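You operate a simulated robot arm through the tools that you are given. There is no shell and no other tool.

Carry out the task below with a simulated robot arm. There is one attempt and no reset: what you move stays moved.

Task
Measure softener up to the band and tip it into the blue well.
Fine: close the bottle and stand it back; the measuring cap goes back, the drawer ends shut. Set down upright: softener bottle, measuring cap.

The check looks at the end state, three seconds after you hand in, the way a careful person would. Anything else that was tipped, shoved, dropped, spilled or broken makes it a failure. A push-on lid holds only when it is set on centred and level and pressed home; a screw cap is set on level and turned clockwise until tight.

Robot
A 6-joint arm with a fingered hand, fixed in place. Base frame: the origin is on the floor under the middle of its stand, x ahead of it, y to its left, z up. Units: cm, rad, N and s.
With the tool pointing down near the work surface it reaches from about 44 to 82 cm from the base axis. Its first joint turns from -2.897 to 2.897 rad. Payload 4 kg.
The TCP is the grasp point between the finger pads, 2 cm short of the fingertips. In the tool frame z runs along the fingers and y along their closing line. The gripper opens to 14 cm; its body begins 5.4 cm behind the TCP. The gripper is a hand of 3 fingers: y runs from the thumb to the fingers, the wrist lies at [0, 0, -21.5] in the tool frame, and closing takes about 1.5 s.
Orientation is that of the tool frame in the base frame, as a unit quaternion [w, x, y, z]. With the fingers straight down and closing along the base's y, the tool's x points along the base's -x, its y along +y and its z along -z.

Tools
- The arm moves only by the tool jog_arm. Its argument "increments" is a list of rows, each an object (a shift or turn left out is 0, a gripper value left out holds the last) with "linear": the shift along the base's x, y, z in cm, a list of three; "turn": the turn, a rotation vector about the base's x, y, z in rad, a list of three. In form: [{"linear": [dx, dy, dz], "turn": [wx, wy, wz]}, ...]. A call has 1 to 20 rows; each row is the pose to reach, as a shift and turn from the pose commanded when the call began. "grip" is the gripper command, from -1 (fully open) to 1 (shut), values between in proportion, set as the call begins (left out, the last holds). Rows are played at 5 a second. More than 5 cm and 0.15 rad between two rows, or a gripper value outside its range, and nothing of the call is played. A pose out of reach is approached as far as the arm can. The call stops where the force on the tool passes 90 N (or 10 N more than at its start, if that is more) or the arm is blocked; 0.2 s more then pass. The fingers move at their own pace (about 4.5 cm/s each) and stop on an object; they squeeze with about 23 N. The grip force told is the motor's: it shows also when the fingers shut on nothing. Time passes only in rows, and 0.2 s behind the last, so rows that repeat a pose let the fingers close. It gives the time, the measured TCP pose, the force on the tool (base axes), the opening and the grip force at its end, in the units of the frame above (readings bear some noise), with the torque about the TCP (base axes, N m) and any sound that the robot's microphone picked up.
- Cameras (640 x 400 px; columns grow to the right, rows downward): "scene" is fixed at [39.85, 64.75, 168.17]; the picture's right is [-0.99, -0.10, 0.00], its down [-0.09, 0.90, -0.44] and it looks along [0.04, -0.43, -0.90] (base axes); focal length 259 px, centre (320, 200). "wrist" rides on the gripper at [7.4, -4.3, -7.9] in the tool frame; the picture's right is [0.50, 0.87, 0.00], its down [-0.59, 0.34, -0.73] and it looks along [-0.64, 0.37, 0.68] (tool axes); focal length 275 px, centre (320, 200). There is no depth. A picture from a camera that has moved, and an enlarged one, comes with that camera's place and axes in the base frame and with its lens. The place of the scene camera against the robot may be out by one fixed shift of up to 1.2 cm in any direction.
- camera(camera): a new picture of that camera. The clock stands still meanwhile.
- raise_lower(by): moves the trunk up (or, below 0, down) by that many cm; the arm rides with it, the base frame stays. It gives what a move gives, with no picture.
- hand_shape(shape): the hand has 3 fingers and takes this shape, open, in about a second: jaw (thumb against the fingers, like two jaws); tri (thumb and two fingers); tip (a fingertip pinch); poke (one finger out to press); point (the index stretched); flat (the hand flat); cup (the hand cupped); fist (a fist). The gripper value then closes the fingers along that shape, each until it touches; the sizes above hold for jaw. It gives what a move gives, with no picture.
- inspect(camera, box): a new picture of the part [left, top, right, bottom] of that camera's present view, enlarged. The clock stands still meanwhile.
- hand_in(): hands the job in; it is judged then, once.

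Places have to be worked out from the pictures, the camera data and where the tool is seen. Open the gripper and draw the arm clear of the work before you hand the job in, unless the task says otherwise.

The tools are called after "Call:" as a command line: name --argument value ..., lists and objects as JSON in quotes. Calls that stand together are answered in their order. jog_arm: Moves the arm, as the interface text tells. Its arguments: {"type":"object","properties":{"increments":{"type":"array","items":{"type":"object","properties":{"linear":{"type":"array","items":{"type":"number"}},"turn":{"type":"array","items":{"type":"number"}}}}},"grip":{"type":"number"}},"required":["increments"]} The other tools are called the same way: raise_lower (by) moves the trunk up or down; hand_shape (shape) gives the hand a shape; camera (camera) takes a picture; inspect (camera, box) takes an enlarged picture of a part of a camera's view; hand_in () hands the job in.

At the start:

```text
time_s: 0.0
position: [30.51, 32.91, 135.09]
tcp_rot: [0.0, -0.001, 1.0, 0.0]
contact_force: [-0.4, 0.5, 0.5]
wrist_torque: [0.03, 0.0, 0.01]
gripper_width: 14.01
grasp_force: 0.0
shape: jaw
trunk travel left (down, up): [-22.5, 36.5]
```

scene: 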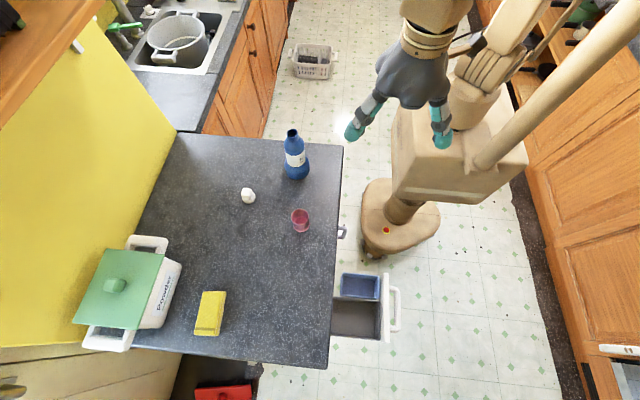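
wrist: 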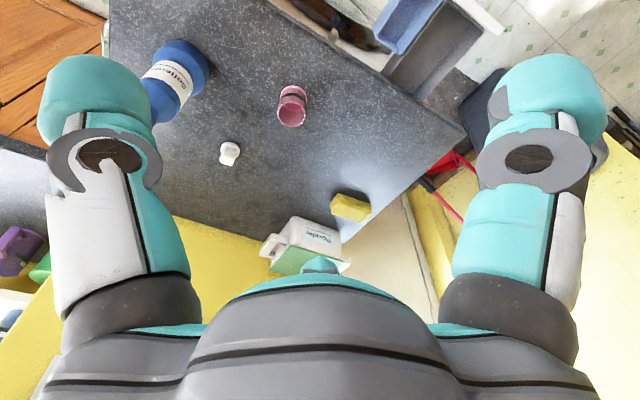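

I start by looking closer at the objects on the counter: the blue bottle, a white cap-like thing, a pink measuring cup, and the open drawer with a blue well.

Call:
inspect --camera "scene" --box '[220, 110, 380, 250]'

Call:
inspect --camera "scene" --box '[300, 220, 440, 360]'

Call:
inspect --camera "wrist" --box '[130, 20, 410, 240]'

```text
2.86 times, centred on (300, 180) of scene
camera zoom: at [39.85, 64.75, 168.17], right [-0.99, -0.1, 0.0], down [-0.09, 0.9, -0.44], along [0.04, -0.43, -0.9], focal length 739 px, centre (377, 257)
```

zoom: 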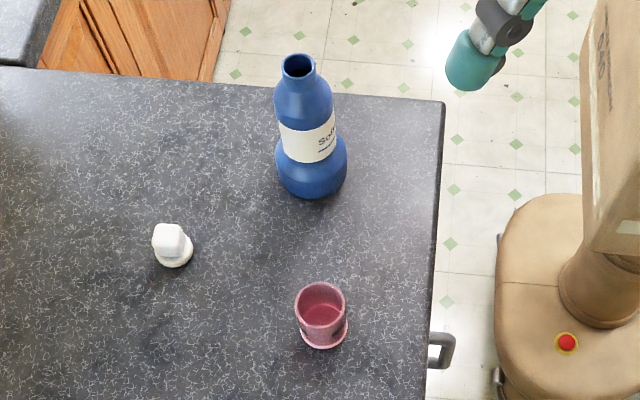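

```text
2.86 times, centred on (370, 290) of scene
camera zoom: at [39.85, 64.75, 168.17], right [-0.99, -0.1, 0.0], down [-0.09, 0.9, -0.44], along [0.04, -0.43, -0.9], focal length 739 px, centre (177, -57)
```

zoom: 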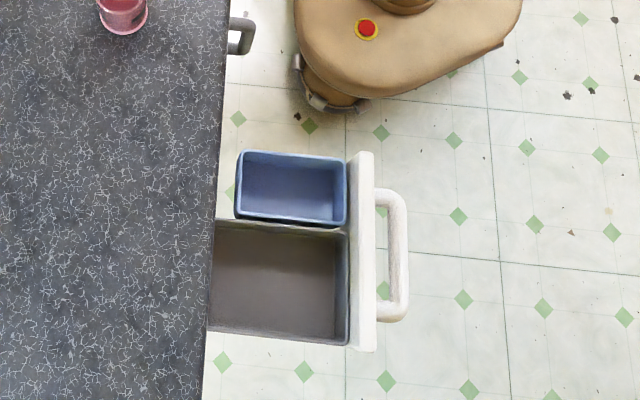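

```text
1.82 times, centred on (270, 130) of wrist
camera zoom: at [23.17, 28.64, 142.89], right [-0.5, 0.87, 0.0], down [0.59, 0.34, 0.73], along [0.64, 0.37, -0.68], focal length 500 px, centre (411, 327)
```

zoom: 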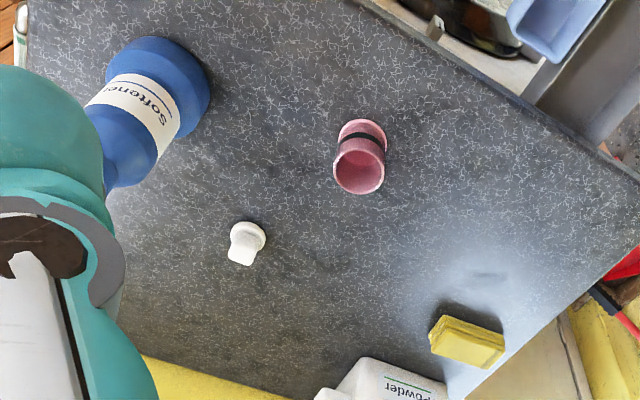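

The bottle (around x 52, y 16) is uncapped, its white cap lies at about (66, 30), the pink measuring cup at about (48, 38), counter top at z about 90. I move the hand over toward the middle of the counter, staying high, to look more closely with the wrist camera.

Call:
jog_arm --increments '[{"linear": [3, 0, -1.5]}, {"linear": [6, 0, -3]}, {"linear": [9, 0, -4.5]}, {"linear": [12, 0, -6]}, {"linear": [15, 0, -8]}, {"linear": [18, 0, -10]}, {"linear": [20, 0, -12]}]'

```text
time_s: 1.6
position: [50.68, 32.59, 123.01]
tcp_rot: [-0.001, 0.0, 1.0, 0.001]
contact_force: [0.4, 0.1, 0.3]
wrist_torque: [-0.01, 0.02, -0.01]
gripper_width: 13.97
grasp_force: 0.2
shape: jaw
trunk travel left (down, up): [-22.5, 36.5]
```

The arm reached (50.7, 32.6, 123). I take a wrist picture to see the cap and cup more closely.

Call:
camera --camera "wrist"

Call:
camera --camera "scene"

```text
taken
camera wrist: at [43.43, 28.44, 130.89], right [-0.5, 0.87, 0.0], down [0.59, 0.34, 0.73], along [0.64, 0.37, -0.68], focal length 275 px, centre (320, 200)
```

wrist: 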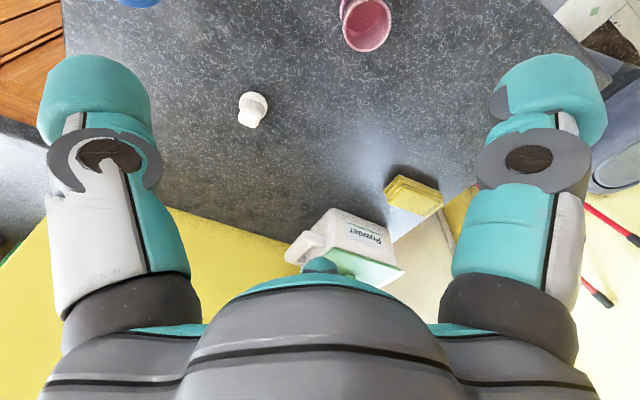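

```text
taken
```

scene: 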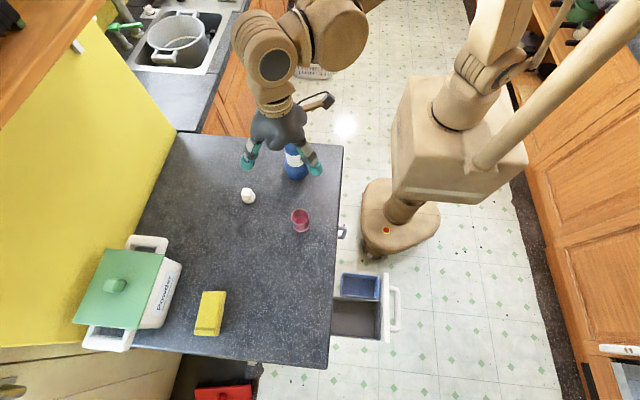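

The fingers look spread along base x in this view, which I need to understand before grasping. I enlarge the hand in the scene view and the cap and cup in the wrist view.

Call:
inspect --camera "scene" --box '[220, 80, 350, 200]'

Call:
inspect --camera "wrist" --box '[200, 0, 440, 150]'

```text
3.33 times, centred on (285, 140) of scene
camera zoom: at [39.85, 64.75, 168.17], right [-0.99, -0.1, 0.0], down [-0.09, 0.9, -0.44], along [0.04, -0.43, -0.9], focal length 862 px, centre (437, 400)
```

zoom: 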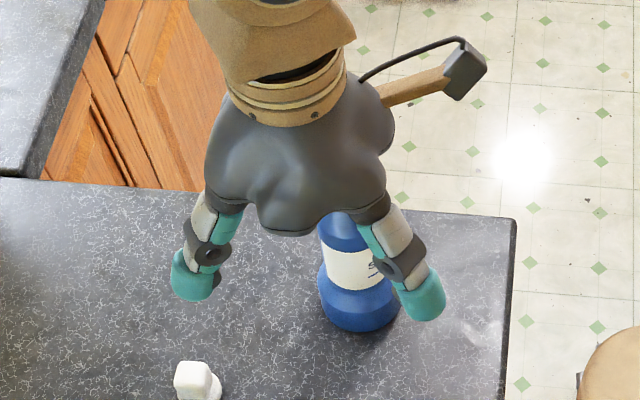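

```text
2.67 times, centred on (320, 75) of wrist
camera zoom: at [43.43, 28.44, 130.89], right [-0.5, 0.87, 0.0], down [0.59, 0.34, 0.73], along [0.64, 0.37, -0.68], focal length 734 px, centre (320, 533)
```

zoom: 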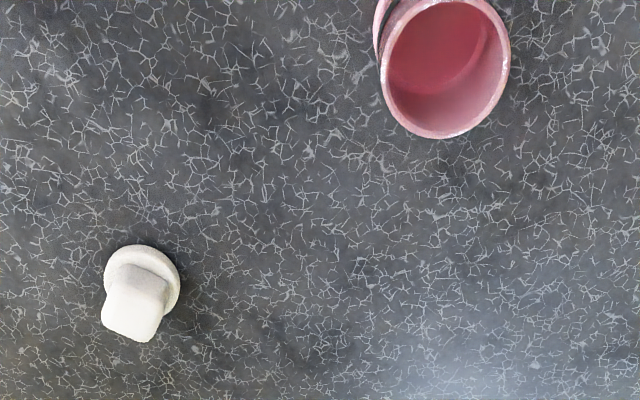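

The pictures show the thumb at −y and two fingers splayed at about ±7 cm in x. I close the hand in the air to learn how the jaw shape actually closes.

Call:
jog_arm --increments '[{"linear": [0, 0, 0]}, {"linear": [0, 0, 0]}, {"linear": [0, 0, 0]}, {"linear": [0, 0, 0]}, {"linear": [0, 0, 0]}]' --grip 0.3

Call:
inspect --camera "scene" --box '[220, 80, 350, 200]'

Call:
camera --camera "wrist"

```text
time_s: 2.8
position: [50.61, 32.7, 123.06]
tcp_rot: [0.0, 0.0, 1.0, 0.0]
contact_force: [0.0, 0.7, 0.0]
wrist_torque: [0.03, -0.01, -0.02]
gripper_width: 4.92
grasp_force: 0.1
shape: jaw
trunk travel left (down, up): [-22.5, 36.5]
```

```text
3.33 times, centred on (285, 140) of scene
camera zoom: at [39.85, 64.75, 168.17], right [-0.99, -0.1, 0.0], down [-0.09, 0.9, -0.44], along [0.04, -0.43, -0.9], focal length 862 px, centre (437, 400)
```

zoom: 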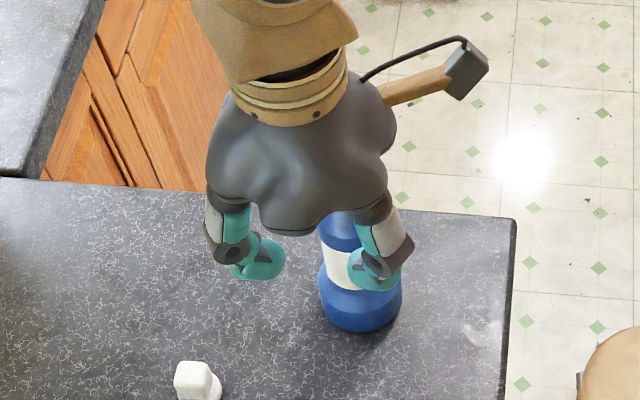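

```text
taken
camera wrist: at [43.35, 28.43, 130.93], right [-0.5, 0.87, 0.0], down [0.59, 0.34, 0.73], along [0.64, 0.37, -0.68], focal length 275 px, centre (320, 200)
```

wrist: 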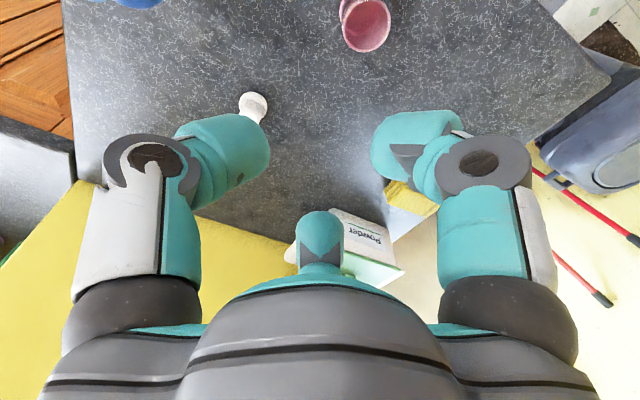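

The three fingers close radially at 120° to each other with curling tips. I try the "tri" and "tip" shapes in the air to see how they differ before choosing grasps.

Call:
hand_shape --shape "tri"

Call:
camera --camera "wrist"

Call:
inspect --camera "scene" --box '[220, 80, 350, 200]'

Call:
hand_shape --shape "tip"

Call:
camera --camera "wrist"

Call:
inspect --camera "scene" --box '[220, 80, 350, 200]'

```text
time_s: 3.7
position: [50.72, 32.62, 123.05]
tcp_rot: [0.0, 0.0, 1.0, 0.0]
contact_force: [0.1, -0.8, -0.1]
wrist_torque: [-0.01, -0.01, 0.01]
gripper_width: 14.01
grasp_force: 0.1
shape: tri
trunk travel left (down, up): [-22.5, 36.5]
```

```text
taken
camera wrist: at [43.35, 28.43, 130.93], right [-0.5, 0.87, 0.0], down [0.59, 0.34, 0.73], along [0.64, 0.37, -0.68], focal length 275 px, centre (320, 200)
```

wrist: 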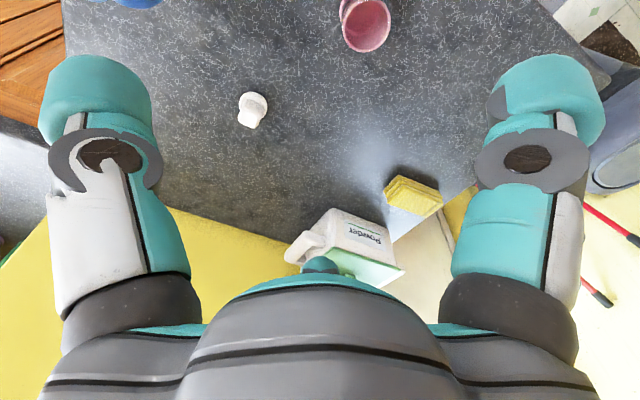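

```text
3.33 times, centred on (285, 140) of scene
camera zoom: at [39.85, 64.75, 168.17], right [-0.99, -0.1, 0.0], down [-0.09, 0.9, -0.44], along [0.04, -0.43, -0.9], focal length 862 px, centre (437, 400)
```

zoom: 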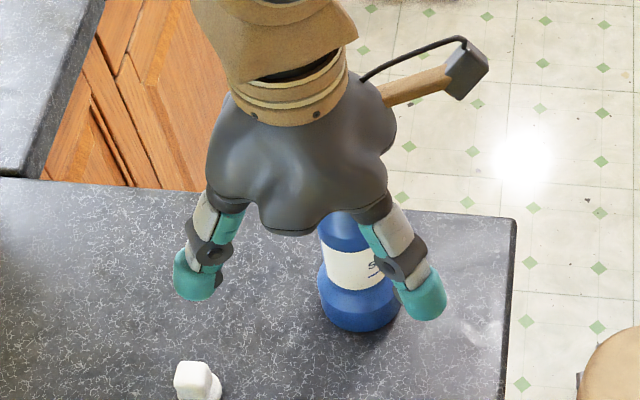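

```text
time_s: 4.6
position: [50.66, 32.76, 123.16]
tcp_rot: [0.0, 0.0, 1.0, 0.0]
contact_force: [-0.2, -0.5, 0.4]
wrist_torque: [0.0, 0.04, -0.02]
gripper_width: 13.98
grasp_force: 0.0
shape: tip
trunk travel left (down, up): [-22.5, 36.5]
```

```text
taken
camera wrist: at [43.35, 28.43, 130.93], right [-0.5, 0.87, 0.0], down [0.59, 0.34, 0.73], along [0.64, 0.37, -0.68], focal length 275 px, centre (320, 200)
```

wrist: 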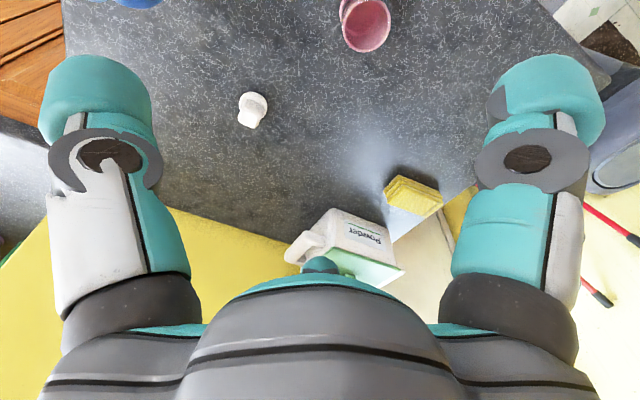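

```text
3.33 times, centred on (285, 140) of scene
camera zoom: at [39.85, 64.75, 168.17], right [-0.99, -0.1, 0.0], down [-0.09, 0.9, -0.44], along [0.04, -0.43, -0.9], focal length 862 px, centre (437, 400)
```

zoom: 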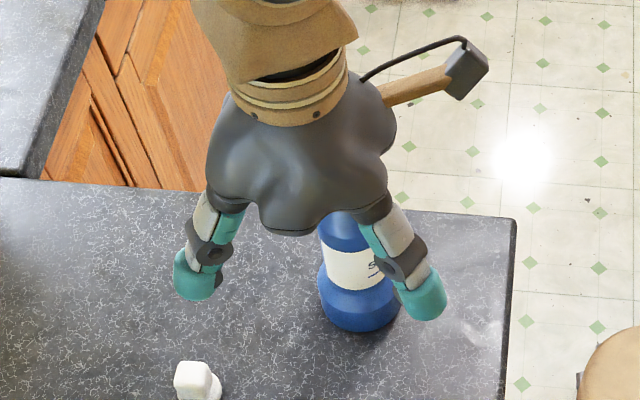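

All three open alike, so the difference must be in closing. I close along "tip" partway and look, since it may suit small items like the cap.

Call:
jog_arm --increments '[{"linear": [0, 0, 0]}, {"linear": [0, 0, 0]}, {"linear": [0, 0, 0]}, {"linear": [0, 0, 0]}, {"linear": [0, 0, 0]}, {"linear": [0, 0, 0]}, {"linear": [0, 0, 0]}, {"linear": [0, 0, 0]}]' --grip 0.7

Call:
camera --camera "wrist"

Call:
inspect --camera "scene" --box '[220, 80, 350, 200]'

Call:
hand_shape --shape "jaw"

Call:
jog_arm --increments '[{"linear": [0, 0, 0]}, {"linear": [0, 0, 0]}, {"linear": [0, 0, 0]}, {"linear": [0, 0, 0]}, {"linear": [0, 0, 0]}, {"linear": [0, 0, 0]}, {"linear": [0, 0, 0]}, {"linear": [0, 0, 0]}]' --grip 0.7

Call:
camera --camera "wrist"

Call:
inspect --camera "scene" --box '[220, 80, 350, 200]'

```text
time_s: 6.4
position: [50.67, 32.55, 123.16]
tcp_rot: [0.0, -0.001, 1.0, 0.0]
contact_force: [-1.0, -0.5, 0.2]
wrist_torque: [0.01, 0.02, -0.01]
gripper_width: 2.12
grasp_force: 0.1
shape: tip
trunk travel left (down, up): [-22.5, 36.5]
```

```text
taken
camera wrist: at [43.35, 28.43, 130.93], right [-0.5, 0.87, 0.0], down [0.59, 0.34, 0.73], along [0.64, 0.37, -0.68], focal length 275 px, centre (320, 200)
```

wrist: 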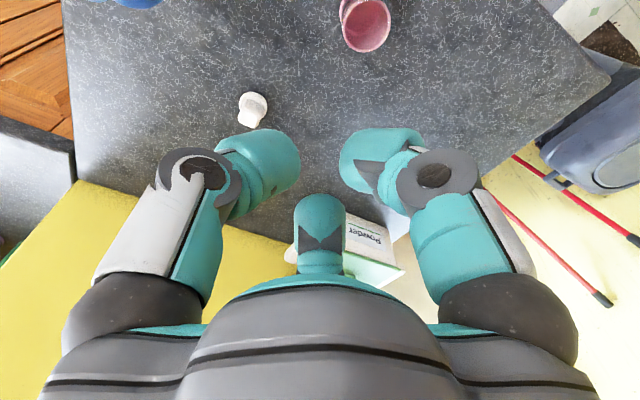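

```text
3.33 times, centred on (285, 140) of scene
camera zoom: at [39.85, 64.75, 168.17], right [-0.99, -0.1, 0.0], down [-0.09, 0.9, -0.44], along [0.04, -0.43, -0.9], focal length 862 px, centre (437, 400)
```

zoom: 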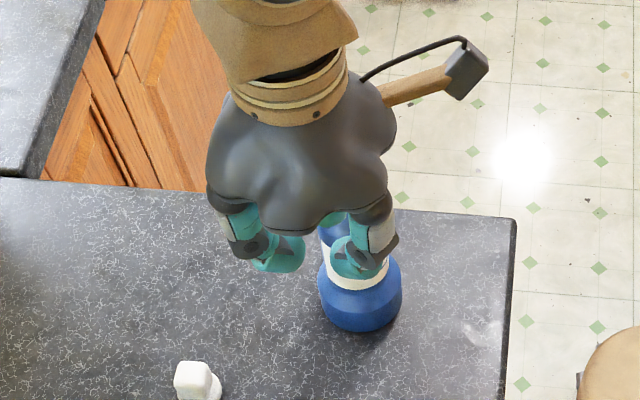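

```text
time_s: 7.3
position: [50.74, 32.7, 123.1]
tcp_rot: [0.001, 0.0, 1.0, 0.0]
contact_force: [-0.7, 0.5, 0.3]
wrist_torque: [0.03, -0.01, 0.02]
gripper_width: 13.99
grasp_force: 0.0
shape: jaw
trunk travel left (down, up): [-22.5, 36.5]
```

```text
time_s: 9.1
position: [50.59, 32.7, 123.13]
tcp_rot: [0.0, 0.0, 1.0, 0.0]
contact_force: [-0.1, 0.1, 1.1]
wrist_torque: [0.02, 0.0, -0.03]
gripper_width: 2.12
grasp_force: 0.2
shape: jaw
trunk travel left (down, up): [-22.5, 36.5]
```

```text
taken
camera wrist: at [43.35, 28.43, 130.93], right [-0.5, 0.87, 0.0], down [0.59, 0.34, 0.73], along [0.64, 0.37, -0.68], focal length 275 px, centre (320, 200)
```

wrist: 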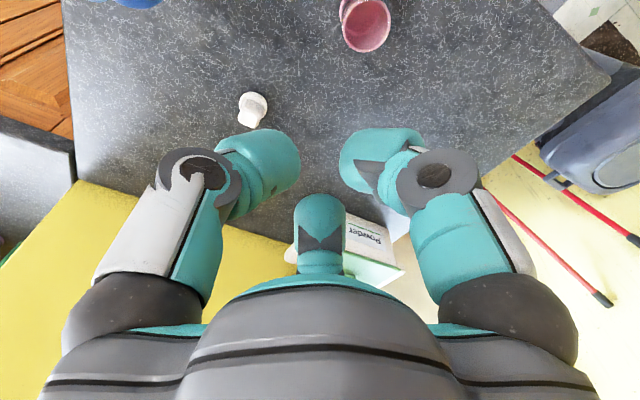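

```text
3.33 times, centred on (285, 140) of scene
camera zoom: at [39.85, 64.75, 168.17], right [-0.99, -0.1, 0.0], down [-0.09, 0.9, -0.44], along [0.04, -0.43, -0.9], focal length 862 px, centre (437, 400)
```

zoom: 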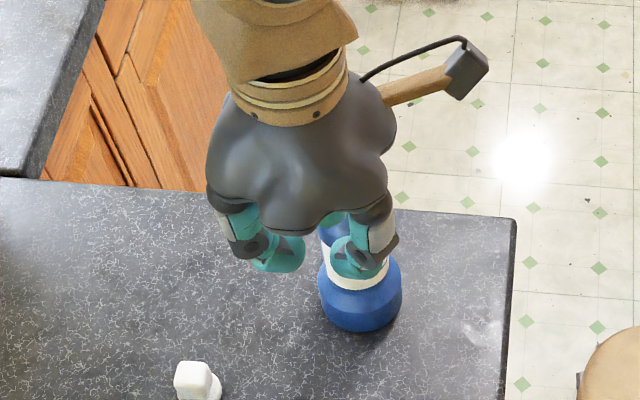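

Jaw and tip close identically: it is a three-finger radial grip (width = 7·(1−grip) cm). I will take the bottle from its −y side with the tool horizontal pointing along +y, so I now open the hand and swing to that orientation high above the counter, at about (50, 0, 128).

Call:
jog_arm --increments '[{"linear": [0, -2, 1], "turn": [0.0756, 0.0756, -0.0756]}, {"linear": [0, -4, 2], "turn": [0.1511, 0.1511, -0.1511]}, {"linear": [0, -6, 3], "turn": [0.2267, 0.2267, -0.2267]}, {"linear": [0, -8, 4], "turn": [0.3023, 0.3023, -0.3023]}, {"linear": [0, -10, 5], "turn": [0.3779, 0.3779, -0.3779]}, {"linear": [0, -12, 5], "turn": [0.4534, 0.4534, -0.4534]}, {"linear": [0, -14, 5], "turn": [0.529, 0.529, -0.529]}, {"linear": [0, -16, 5], "turn": [0.6046, 0.6046, -0.6046]}, {"linear": [0, -18, 5], "turn": [0.6802, 0.6802, -0.6802]}, {"linear": [0, -20, 5], "turn": [0.7557, 0.7557, -0.7557]}, {"linear": [0, -22, 5], "turn": [0.8313, 0.8313, -0.8313]}, {"linear": [0, -24, 5], "turn": [0.9069, 0.9069, -0.9069]}, {"linear": [0, -26, 5], "turn": [0.9825, 0.9825, -0.9825]}, {"linear": [0, -28, 5], "turn": [1.058, 1.058, -1.058]}, {"linear": [0, -30, 5], "turn": [1.1336, 1.1336, -1.1336]}, {"linear": [0, -32, 5], "turn": [1.2092, 1.2092, -1.2092]}]' --grip -1

Call:
camera --camera "scene"

Call:
camera --camera "wrist"

```text
time_s: 12.5
position: [50.48, 0.9, 128.11]
tcp_rot: [0.5, -0.5, -0.5, -0.5]
contact_force: [0.9, 0.3, 0.4]
wrist_torque: [-0.02, -0.01, 0.04]
gripper_width: 14.0
grasp_force: 0.0
shape: jaw
trunk travel left (down, up): [-22.5, 36.5]
```

```text
taken
```

scene: 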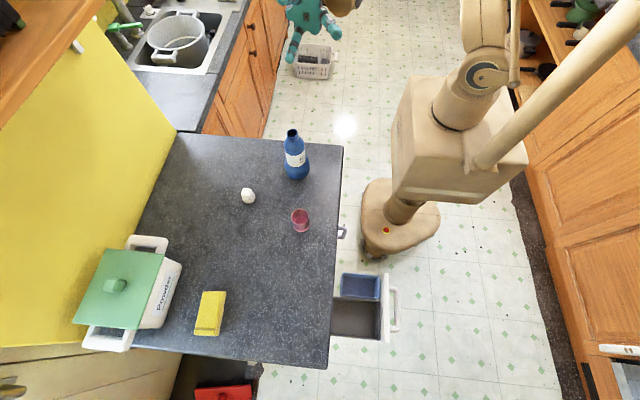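

```text
taken
camera wrist: at [46.36, -7.1, 135.47], right [0.87, 0.0, 0.5], down [0.34, -0.73, -0.59], along [0.37, 0.68, -0.64], focal length 275 px, centre (320, 200)
```

wrist: 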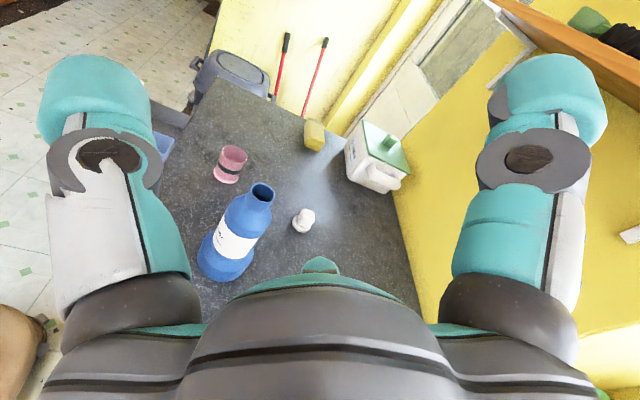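

The horizontal pose was reached exactly, with a clear wrist view of bottle, cup and cap. I enlarge this view to measure heights, the band on the cup and the cap's type.

Call:
inspect --camera "wrist" --box '[180, 130, 340, 290]'

Call:
inspect --camera "wrist" --box '[205, 135, 265, 190]'

Call:
inspect --camera "wrist" --box '[280, 195, 330, 245]'

```text
2.50 times, centred on (260, 210) of wrist
camera zoom: at [46.36, -7.1, 135.47], right [0.87, 0.0, 0.5], down [0.34, -0.73, -0.59], along [0.37, 0.68, -0.64], focal length 688 px, centre (470, 175)
```

zoom: 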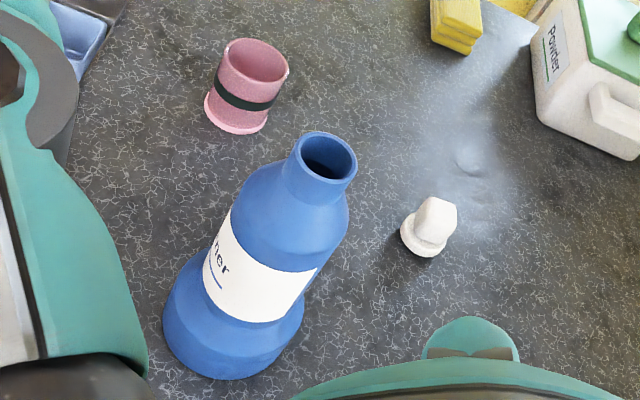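

```text
7.27 times, centred on (235, 162) of wrist
camera zoom: at [46.36, -7.1, 135.47], right [0.87, 0.0, 0.5], down [0.34, -0.73, -0.59], along [0.37, 0.68, -0.64], focal length 2002 px, centre (938, 473)
```

zoom: 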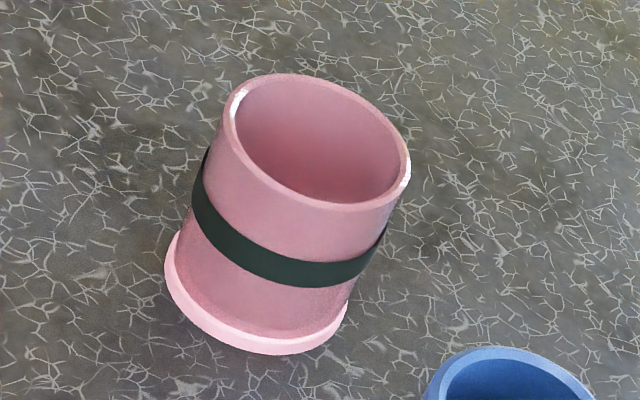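

```text
8.00 times, centred on (305, 220) of wrist
camera zoom: at [46.36, -7.1, 135.47], right [0.87, 0.0, 0.5], down [0.34, -0.73, -0.59], along [0.37, 0.68, -0.64], focal length 2202 px, centre (440, 40)
```

zoom: 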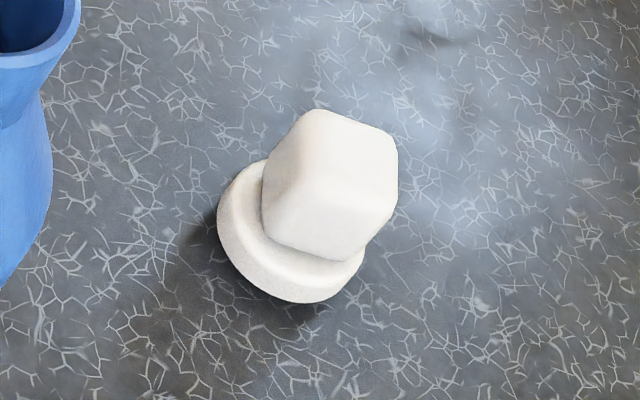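

The cup's band is at mid-height (z about 93.5, rim about 96.5) and the cap is a flanged disc with a blocky knob. The bottle stands at about (52.5, 16.9), mouth at z 110.4, label section about 6 cm wide. I lower the hand to z 104 on the −y side, offset in x so the bottle will pass between thumb and fingers.

Call:
jog_arm --increments '[{"linear": [1, 0, -3]}, {"linear": [2, 0, -6]}, {"linear": [3, 0, -9]}, {"linear": [4.2, 0, -12]}, {"linear": [4.2, 0, -15]}, {"linear": [4.2, 0, -18]}, {"linear": [4.2, 0, -21]}, {"linear": [4.2, 0, -24]}]'

Call:
camera --camera "wrist"

Call:
camera --camera "scene"

```text
time_s: 14.3
position: [54.76, 0.85, 104.14]
tcp_rot: [-0.5, 0.5, 0.5, 0.5]
contact_force: [0.1, 0.7, 0.0]
wrist_torque: [0.01, -0.01, 0.0]
gripper_width: 14.0
grasp_force: 0.1
shape: jaw
trunk travel left (down, up): [-22.5, 36.5]
```

```text
taken
camera wrist: at [50.54, -7.06, 111.51], right [0.87, 0.0, 0.5], down [0.34, -0.73, -0.59], along [0.37, 0.68, -0.64], focal length 275 px, centre (320, 200)
```

wrist: 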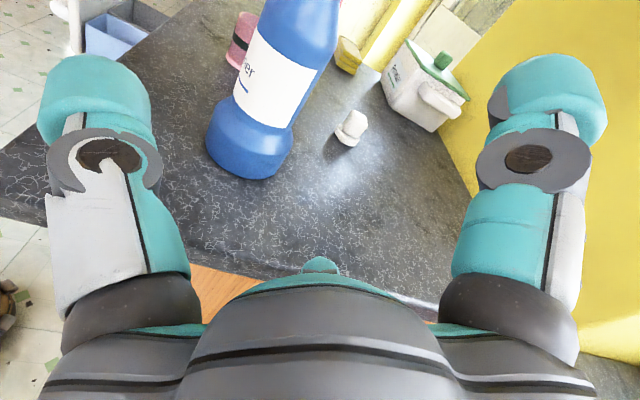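

```text
taken
```

scene: 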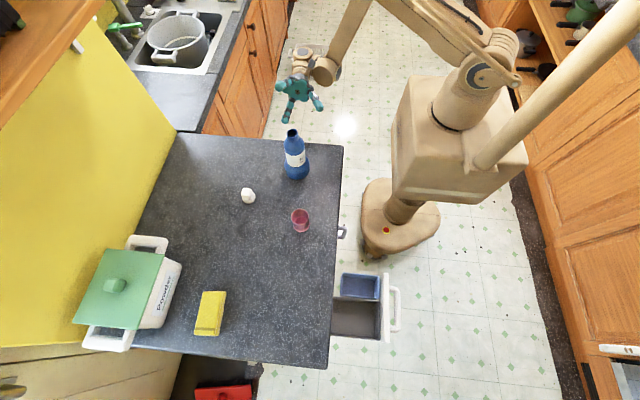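

I zoom the wrist view on the bottle to refine its x position and the heights of its sections before sliding in.

Call:
inspect --camera "wrist" --box '[190, 0, 380, 190]'

Call:
inspect --camera "scene" --box '[250, 40, 350, 190]'

```text
2.11 times, centred on (285, 95) of wrist
camera zoom: at [50.54, -7.06, 111.51], right [0.87, 0.0, 0.5], down [0.34, -0.73, -0.59], along [0.37, 0.68, -0.64], focal length 580 px, centre (394, 421)
```

zoom: 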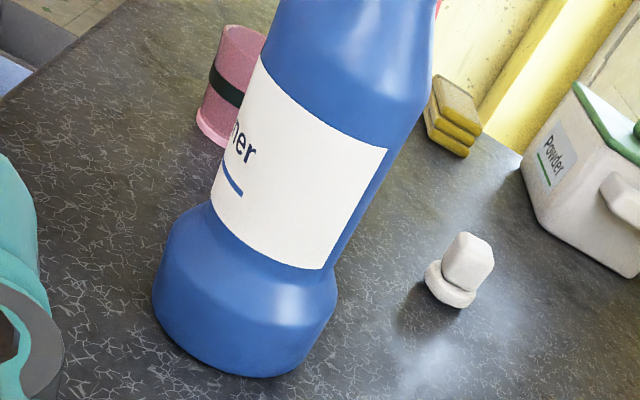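

```text
2.67 times, centred on (300, 115) of scene
camera zoom: at [39.85, 64.75, 168.17], right [-0.99, -0.1, 0.0], down [-0.09, 0.9, -0.44], along [0.04, -0.43, -0.9], focal length 690 px, centre (373, 427)
```

zoom: 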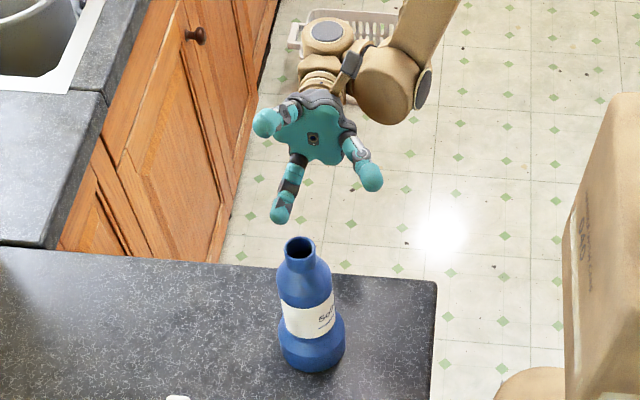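

The bottle's axis is at about (52.4, 17); label z 97–103, bulge only below z 95. I slide in along +y to about y 12 with the bottle between thumb and fingers, then check.

Call:
jog_arm --increments '[{"linear": [-0.6, 2, -0.4]}, {"linear": [-0.6, 4, -0.4]}, {"linear": [-0.6, 6, -0.4]}, {"linear": [-0.6, 8, -0.4]}, {"linear": [-0.6, 9.5, -0.4]}, {"linear": [-0.6, 11, -0.4]}]'

Call:
camera --camera "wrist"

Call:
inspect --camera "scene" --box '[250, 80, 350, 190]'

```text
time_s: 15.7
position: [54.22, 11.96, 103.36]
tcp_rot: [-0.5, 0.5, 0.5, 0.499]
contact_force: [0.0, -0.2, 0.1]
wrist_torque: [0.0, -0.05, 0.02]
gripper_width: 13.98
grasp_force: 0.1
shape: jaw
trunk travel left (down, up): [-22.5, 36.5]
```

```text
taken
camera wrist: at [49.94, 4.1, 110.74], right [0.87, 0.0, 0.5], down [0.34, -0.73, -0.59], along [0.37, 0.68, -0.64], focal length 275 px, centre (320, 200)
```

wrist: 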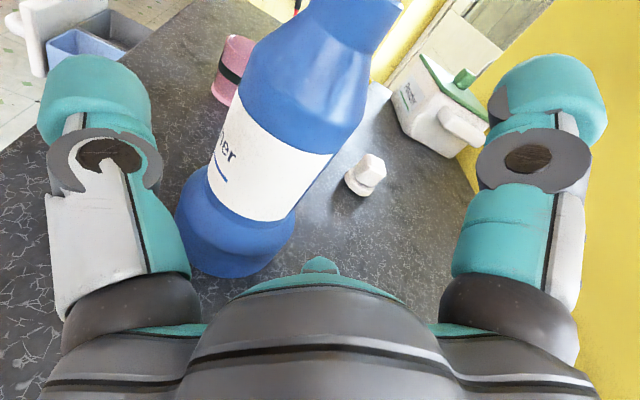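

```text
3.64 times, centred on (300, 135) of scene
camera zoom: at [39.85, 64.75, 168.17], right [-0.99, -0.1, 0.0], down [-0.09, 0.9, -0.44], along [0.04, -0.43, -0.9], focal length 940 px, centre (393, 436)
```

zoom: 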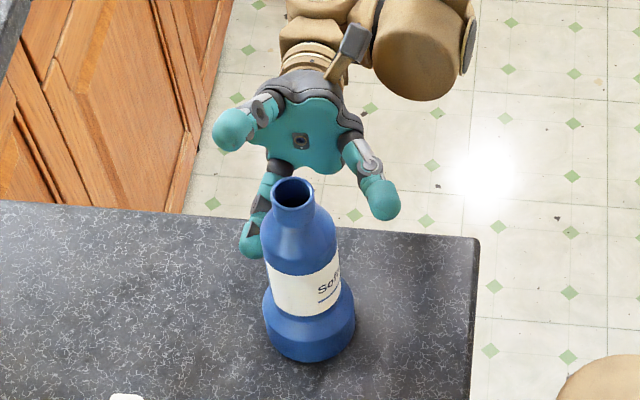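

The bottle sits between thumb and fingers as planned, axis still computed at x 52.4. I push on to y 17.6 slowly, watching the contact force.

Call:
jog_arm --increments '[{"linear": [0, 1, 0]}, {"linear": [0, 2, 0]}, {"linear": [0, 3, 0]}, {"linear": [0, 4, 0]}, {"linear": [0, 5, 0]}, {"linear": [0, 5.6, 0]}]'

Call:
camera --camera "wrist"

Call:
inspect --camera "scene" --box '[250, 80, 350, 190]'

```text
time_s: 17.1
position: [54.11, 17.42, 103.69]
tcp_rot: [-0.5, 0.5, 0.5, 0.5]
contact_force: [-0.3, 0.5, 0.0]
wrist_torque: [0.0, -0.01, 0.01]
gripper_width: 13.98
grasp_force: 0.0
shape: jaw
trunk travel left (down, up): [-22.5, 36.5]
```

```text
taken
camera wrist: at [50.0, 9.53, 111.0], right [0.87, 0.0, 0.5], down [0.34, -0.73, -0.59], along [0.37, 0.68, -0.64], focal length 275 px, centre (320, 200)
```

wrist: 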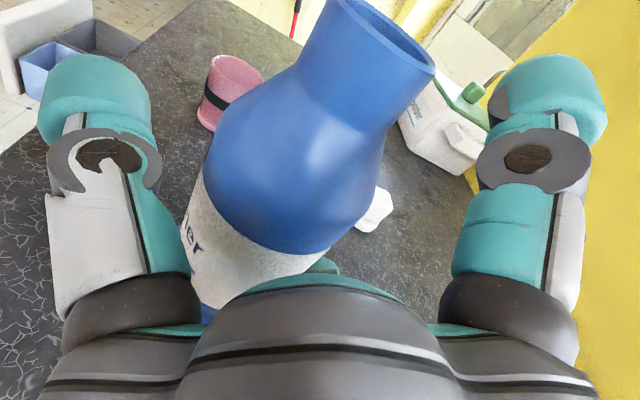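

```text
3.64 times, centred on (300, 135) of scene
camera zoom: at [39.85, 64.75, 168.17], right [-0.99, -0.1, 0.0], down [-0.09, 0.9, -0.44], along [0.04, -0.43, -0.9], focal length 940 px, centre (393, 436)
```

zoom: 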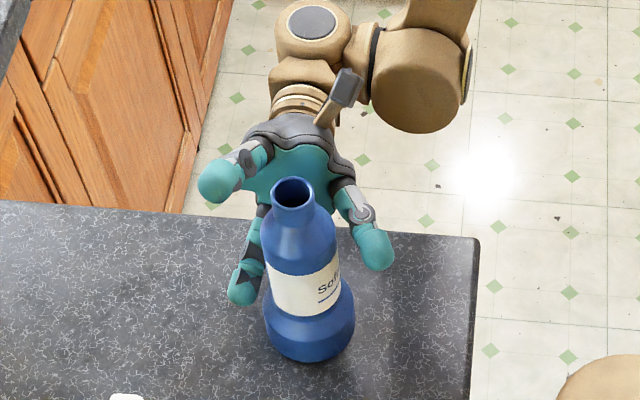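

No contact yet, bottle unmoved; TCP at about (54.3, 17.4, 103.6). I close partway to a 10.4 cm opening and look at the gaps on both sides.

Call:
jog_arm --increments '[{"linear": [0, 0, 0]}, {"linear": [0, 0, 0]}, {"linear": [0, 0, 0]}, {"linear": [0, 0, 0]}]' --grip -0.486

Call:
camera --camera "wrist"

Call:
inspect --camera "scene" --box '[250, 80, 350, 190]'

```text
time_s: 18.1
position: [54.22, 17.42, 103.72]
tcp_rot: [0.501, -0.499, -0.501, -0.5]
contact_force: [-0.2, -0.3, -0.3]
wrist_torque: [0.0, -0.04, 0.0]
gripper_width: 10.42
grasp_force: 0.0
shape: jaw
trunk travel left (down, up): [-22.5, 36.5]
```

```text
taken
camera wrist: at [50.01, 9.5, 111.0], right [0.87, 0.0, 0.5], down [0.34, -0.73, -0.59], along [0.37, 0.68, -0.64], focal length 275 px, centre (320, 200)
```

wrist: 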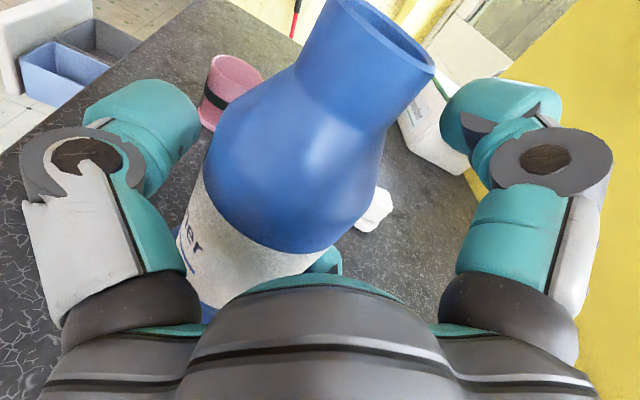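

```text
3.64 times, centred on (300, 135) of scene
camera zoom: at [39.85, 64.75, 168.17], right [-0.99, -0.1, 0.0], down [-0.09, 0.9, -0.44], along [0.04, -0.43, -0.9], focal length 940 px, centre (393, 436)
```

zoom: 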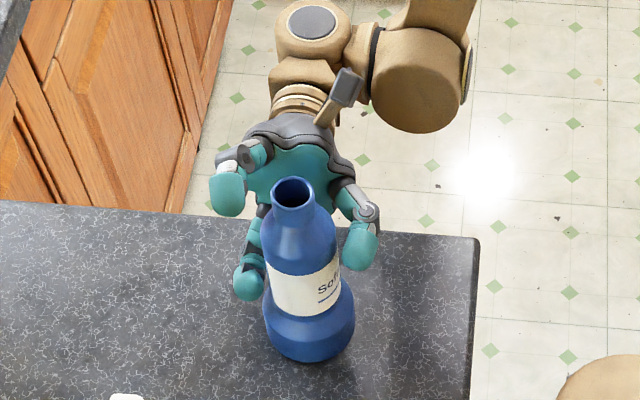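

Thumb and lower finger are both within about half a centimetre of the bottle, the upper finger still above the shoulder. I shift the hand 0.2 cm toward −x for balance and close on.

Call:
jog_arm --increments '[{"linear": [-0.2, 0, 0]}, {"linear": [-0.2, 0, 0]}, {"linear": [-0.2, 0, 0]}, {"linear": [-0.2, 0, 0]}]' --grip -0.2

Call:
inspect --camera "scene" --box '[250, 80, 350, 190]'

Call:
camera --camera "wrist"

```text
time_s: 19.1
position: [54.19, 17.38, 103.71]
tcp_rot: [0.501, -0.499, -0.5, -0.5]
contact_force: [-2.0, 0.3, -0.3]
wrist_torque: [0.0, -0.01, -0.03]
gripper_width: 8.56
grasp_force: 0.0
shape: jaw
trunk travel left (down, up): [-22.5, 36.5]
```

```text
3.64 times, centred on (300, 135) of scene
camera zoom: at [39.85, 64.75, 168.17], right [-0.99, -0.1, 0.0], down [-0.09, 0.9, -0.44], along [0.04, -0.43, -0.9], focal length 940 px, centre (393, 436)
```

zoom: 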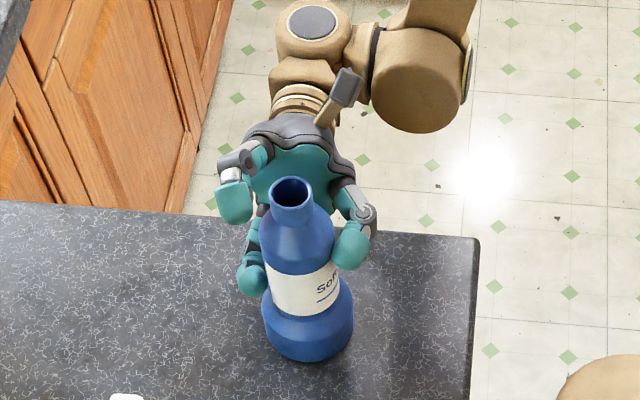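

```text
taken
camera wrist: at [50.0, 9.5, 111.01], right [0.87, 0.0, 0.5], down [0.34, -0.73, -0.59], along [0.37, 0.68, -0.64], focal length 275 px, centre (320, 200)
```

wrist: 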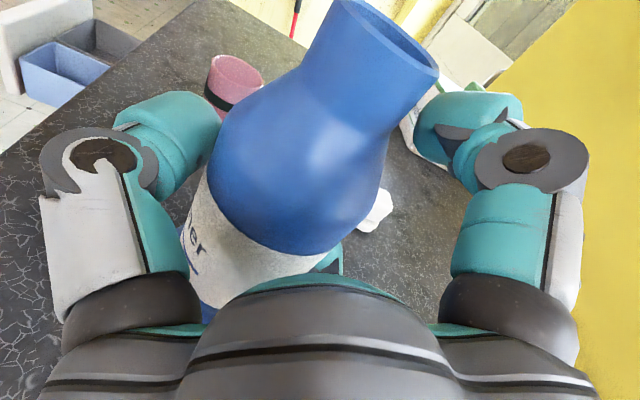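

Thumb has touched and the bottle shifted only about 2 mm; the lower finger is about to touch. I close on fully to grip the bottle.

Call:
jog_arm --increments '[{"linear": [-0.3, 0, 0]}, {"linear": [-0.3, 0, 0]}, {"linear": [-0.3, 0, 0]}, {"linear": [-0.3, 0, 0]}]' --grip 0.1

Call:
inspect --camera "scene" --box '[250, 80, 350, 190]'

Call:
camera --camera "wrist"

```text
time_s: 20.1
position: [54.18, 17.44, 103.77]
tcp_rot: [0.5, -0.5, -0.499, -0.5]
contact_force: [1.8, 1.5, 5.3]
wrist_torque: [0.1, -0.39, 0.07]
gripper_width: 6.82
grasp_force: 23.0
shape: jaw
out of reach, approached as far as the arm can: row 1, 2, 3, 4
trunk travel left (down, up): [-22.5, 36.5]
```

```text
3.64 times, centred on (300, 135) of scene
camera zoom: at [39.85, 64.75, 168.17], right [-0.99, -0.1, 0.0], down [-0.09, 0.9, -0.44], along [0.04, -0.43, -0.9], focal length 940 px, centre (393, 436)
```

zoom: 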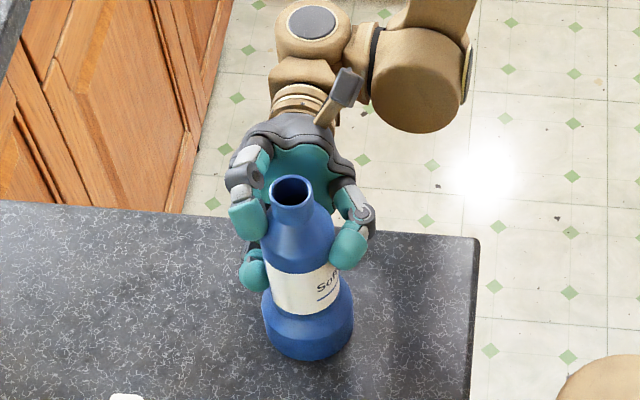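

```text
taken
camera wrist: at [50.0, 9.51, 111.02], right [0.87, 0.0, 0.5], down [0.34, -0.73, -0.59], along [0.37, 0.68, -0.64], focal length 275 px, centre (320, 200)
```

wrist: 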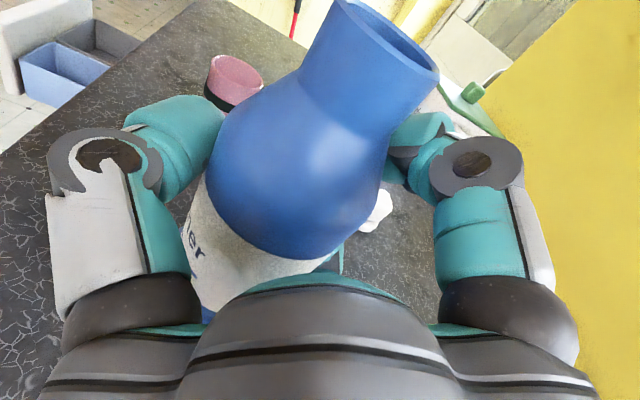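

All three fingers hold the bottle with 23 N; the pose is at the edge of reach, so I'll mind that. I tighten fully, then lift a few centimetres.

Call:
jog_arm --increments '[{"linear": [0, 0, 0]}, {"linear": [0, 0, 0]}, {"linear": [0, 0, 0]}, {"linear": [0, 0, 0.5]}, {"linear": [0, 0, 1]}, {"linear": [0, 0, 1.5]}, {"linear": [0, 0, 2]}, {"linear": [0, 0, 3]}, {"linear": [0, 0, 4]}]' --grip 1

Call:
camera --camera "scene"

Call:
camera --camera "wrist"

```text
time_s: 22.1
position: [54.25, 17.52, 107.65]
tcp_rot: [-0.5, 0.5, 0.5, 0.5]
contact_force: [1.0, 0.8, -4.2]
wrist_torque: [0.02, -0.09, -0.03]
gripper_width: 6.74
grasp_force: 22.8
shape: jaw
trunk travel left (down, up): [-22.5, 36.5]
```

```text
taken
```

scene: 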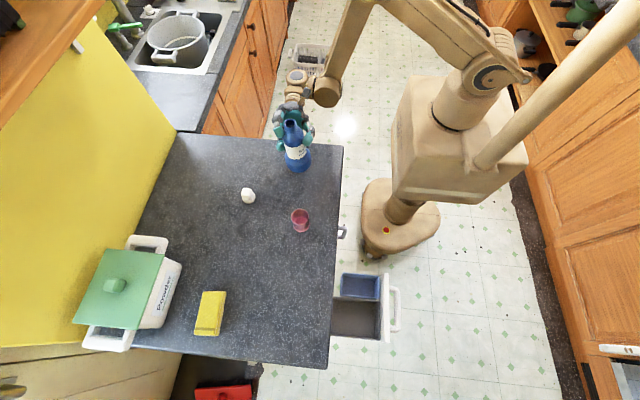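

```text
taken
camera wrist: at [50.03, 9.6, 115.04], right [0.87, 0.0, 0.5], down [0.34, -0.73, -0.59], along [0.37, 0.68, -0.64], focal length 275 px, centre (320, 200)
```

wrist: 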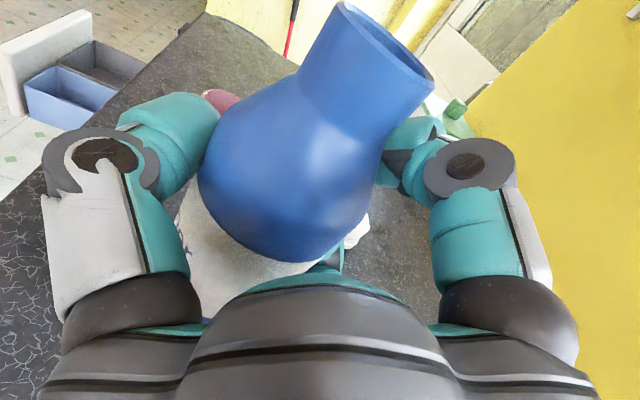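

The bottle is lifted, about 4 N heavy, and stays upright in the hand. I carry it upright and high toward the cup to test reach for the pouring pose.

Call:
jog_arm --increments '[{"linear": [0, 0, 2]}, {"linear": [0, 0, 4]}, {"linear": [0, 0, 6]}, {"linear": [0, 1.5, 8]}, {"linear": [0, 3, 10]}, {"linear": [0, 5, 12]}, {"linear": [0, 7, 13]}, {"linear": [0, 9, 13]}, {"linear": [0, 11, 13]}, {"linear": [0, 13, 13]}, {"linear": [0, 15, 13]}, {"linear": [0, 17, 13]}, {"linear": [0, 18.5, 13]}]'

Call:
camera --camera "scene"

```text
time_s: 24.9
position: [54.0, 35.84, 120.6]
tcp_rot: [-0.5, 0.5, 0.5, 0.5]
contact_force: [0.8, -0.3, -4.0]
wrist_torque: [-0.01, -0.07, -0.05]
gripper_width: 6.76
grasp_force: 23.1
shape: jaw
trunk travel left (down, up): [-22.5, 36.5]
```

```text
taken
```

scene: 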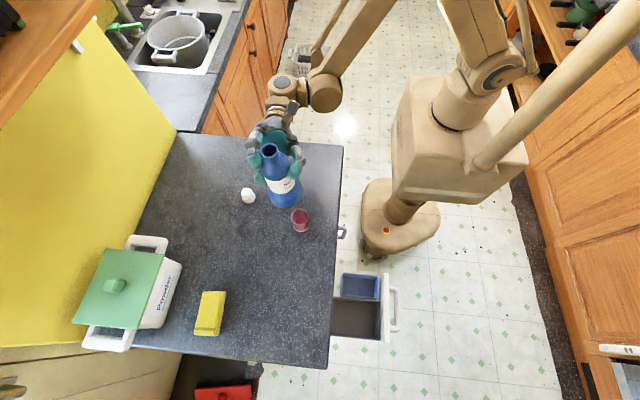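

The bottle is upright above the counter at z 120. I zoom in on it to check its posture in the hand and whether the liquid level shows through the mouth.

Call:
inspect --camera "scene" --box '[230, 110, 320, 240]'

Call:
inspect --camera "scene" --box '[250, 135, 290, 175]'

Call:
camera --camera "wrist"

```text
3.08 times, centred on (275, 175) of scene
camera zoom: at [39.85, 64.75, 168.17], right [-0.99, -0.1, 0.0], down [-0.09, 0.9, -0.44], along [0.04, -0.43, -0.9], focal length 796 px, centre (458, 277)
```

zoom: 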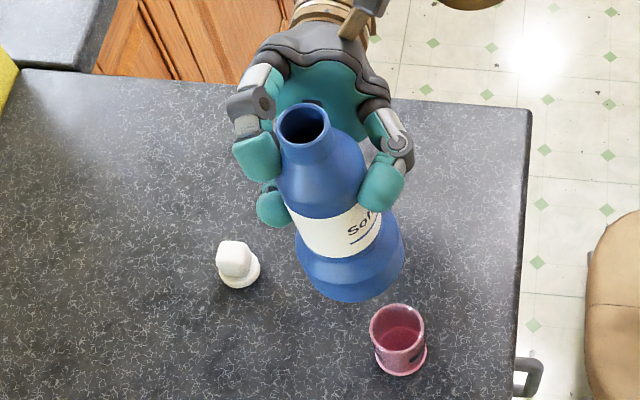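

```text
10.00 times, centred on (270, 155) of scene
camera zoom: at [39.85, 64.75, 168.17], right [-0.99, -0.1, 0.0], down [-0.09, 0.9, -0.44], along [0.04, -0.43, -0.9], focal length 2586 px, centre (820, 650)
```

zoom: 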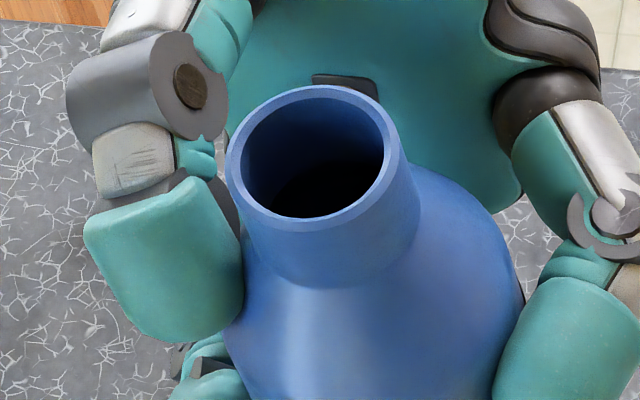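

```text
taken
camera wrist: at [49.9, 28.1, 127.85], right [0.87, 0.0, 0.5], down [0.34, -0.73, -0.59], along [0.37, 0.68, -0.64], focal length 275 px, centre (320, 200)
```

wrist: 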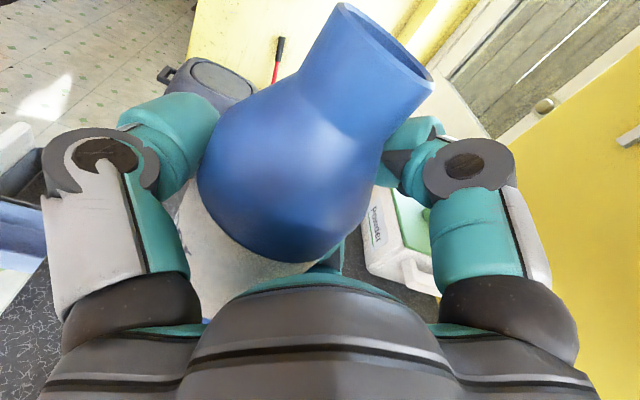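

The bottle is firmly upright in the hand with its mouth about 6.5 cm above the TCP. Now I tilt it 55° toward −x, at height, placing its lip over the cup's axis, to test whether this roll is reachable.

Call:
jog_arm --increments '[{"linear": [0.4, 0.4, 0], "turn": [0, -0.08, 0]}, {"linear": [0.8, 0.8, 0], "turn": [0, -0.18, 0]}, {"linear": [1.2, 1.2, 0], "turn": [0, -0.28, 0]}, {"linear": [1.6, 1.6, 0], "turn": [0, -0.38, 0]}, {"linear": [2.0, 2.0, 0], "turn": [0, -0.48, 0]}, {"linear": [2.4, 2.4, 0], "turn": [0, -0.58, 0]}, {"linear": [2.7, 2.7, 0], "turn": [0, -0.68, 0]}, {"linear": [2.7, 2.7, 0], "turn": [0, -0.78, 0]}, {"linear": [2.7, 2.7, 0], "turn": [0, -0.88, 0]}]'

Call:
camera --camera "scene"

Call:
camera --camera "wrist"

```text
time_s: 26.9
position: [56.9, 38.53, 120.58]
tcp_rot: [-0.239, 0.24, 0.665, 0.666]
contact_force: [0.4, 0.5, -3.0]
wrist_torque: [0.0, 0.14, 0.01]
gripper_width: 6.78
grasp_force: 22.6
shape: jaw
trunk travel left (down, up): [-22.5, 36.5]
```

```text
taken
```

scene: 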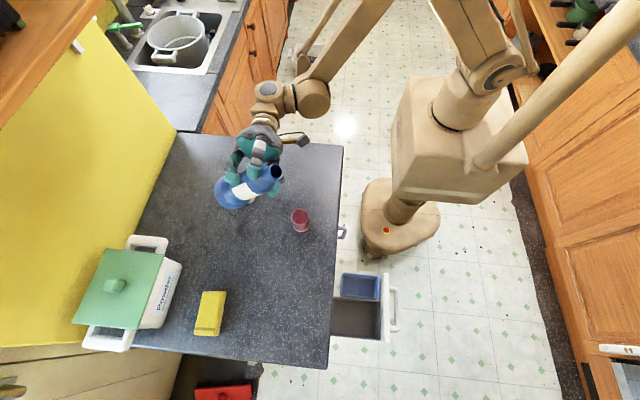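

```text
taken
camera wrist: at [48.53, 30.68, 121.93], right [0.17, 0.0, 0.99], down [0.67, -0.73, -0.11], along [0.72, 0.68, -0.12], focal length 275 px, centre (320, 200)
```

wrist: 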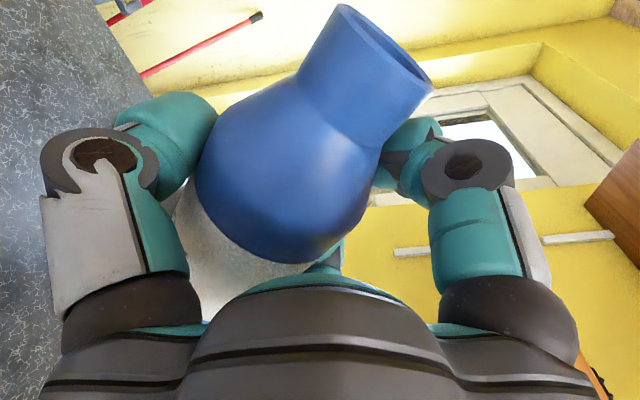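

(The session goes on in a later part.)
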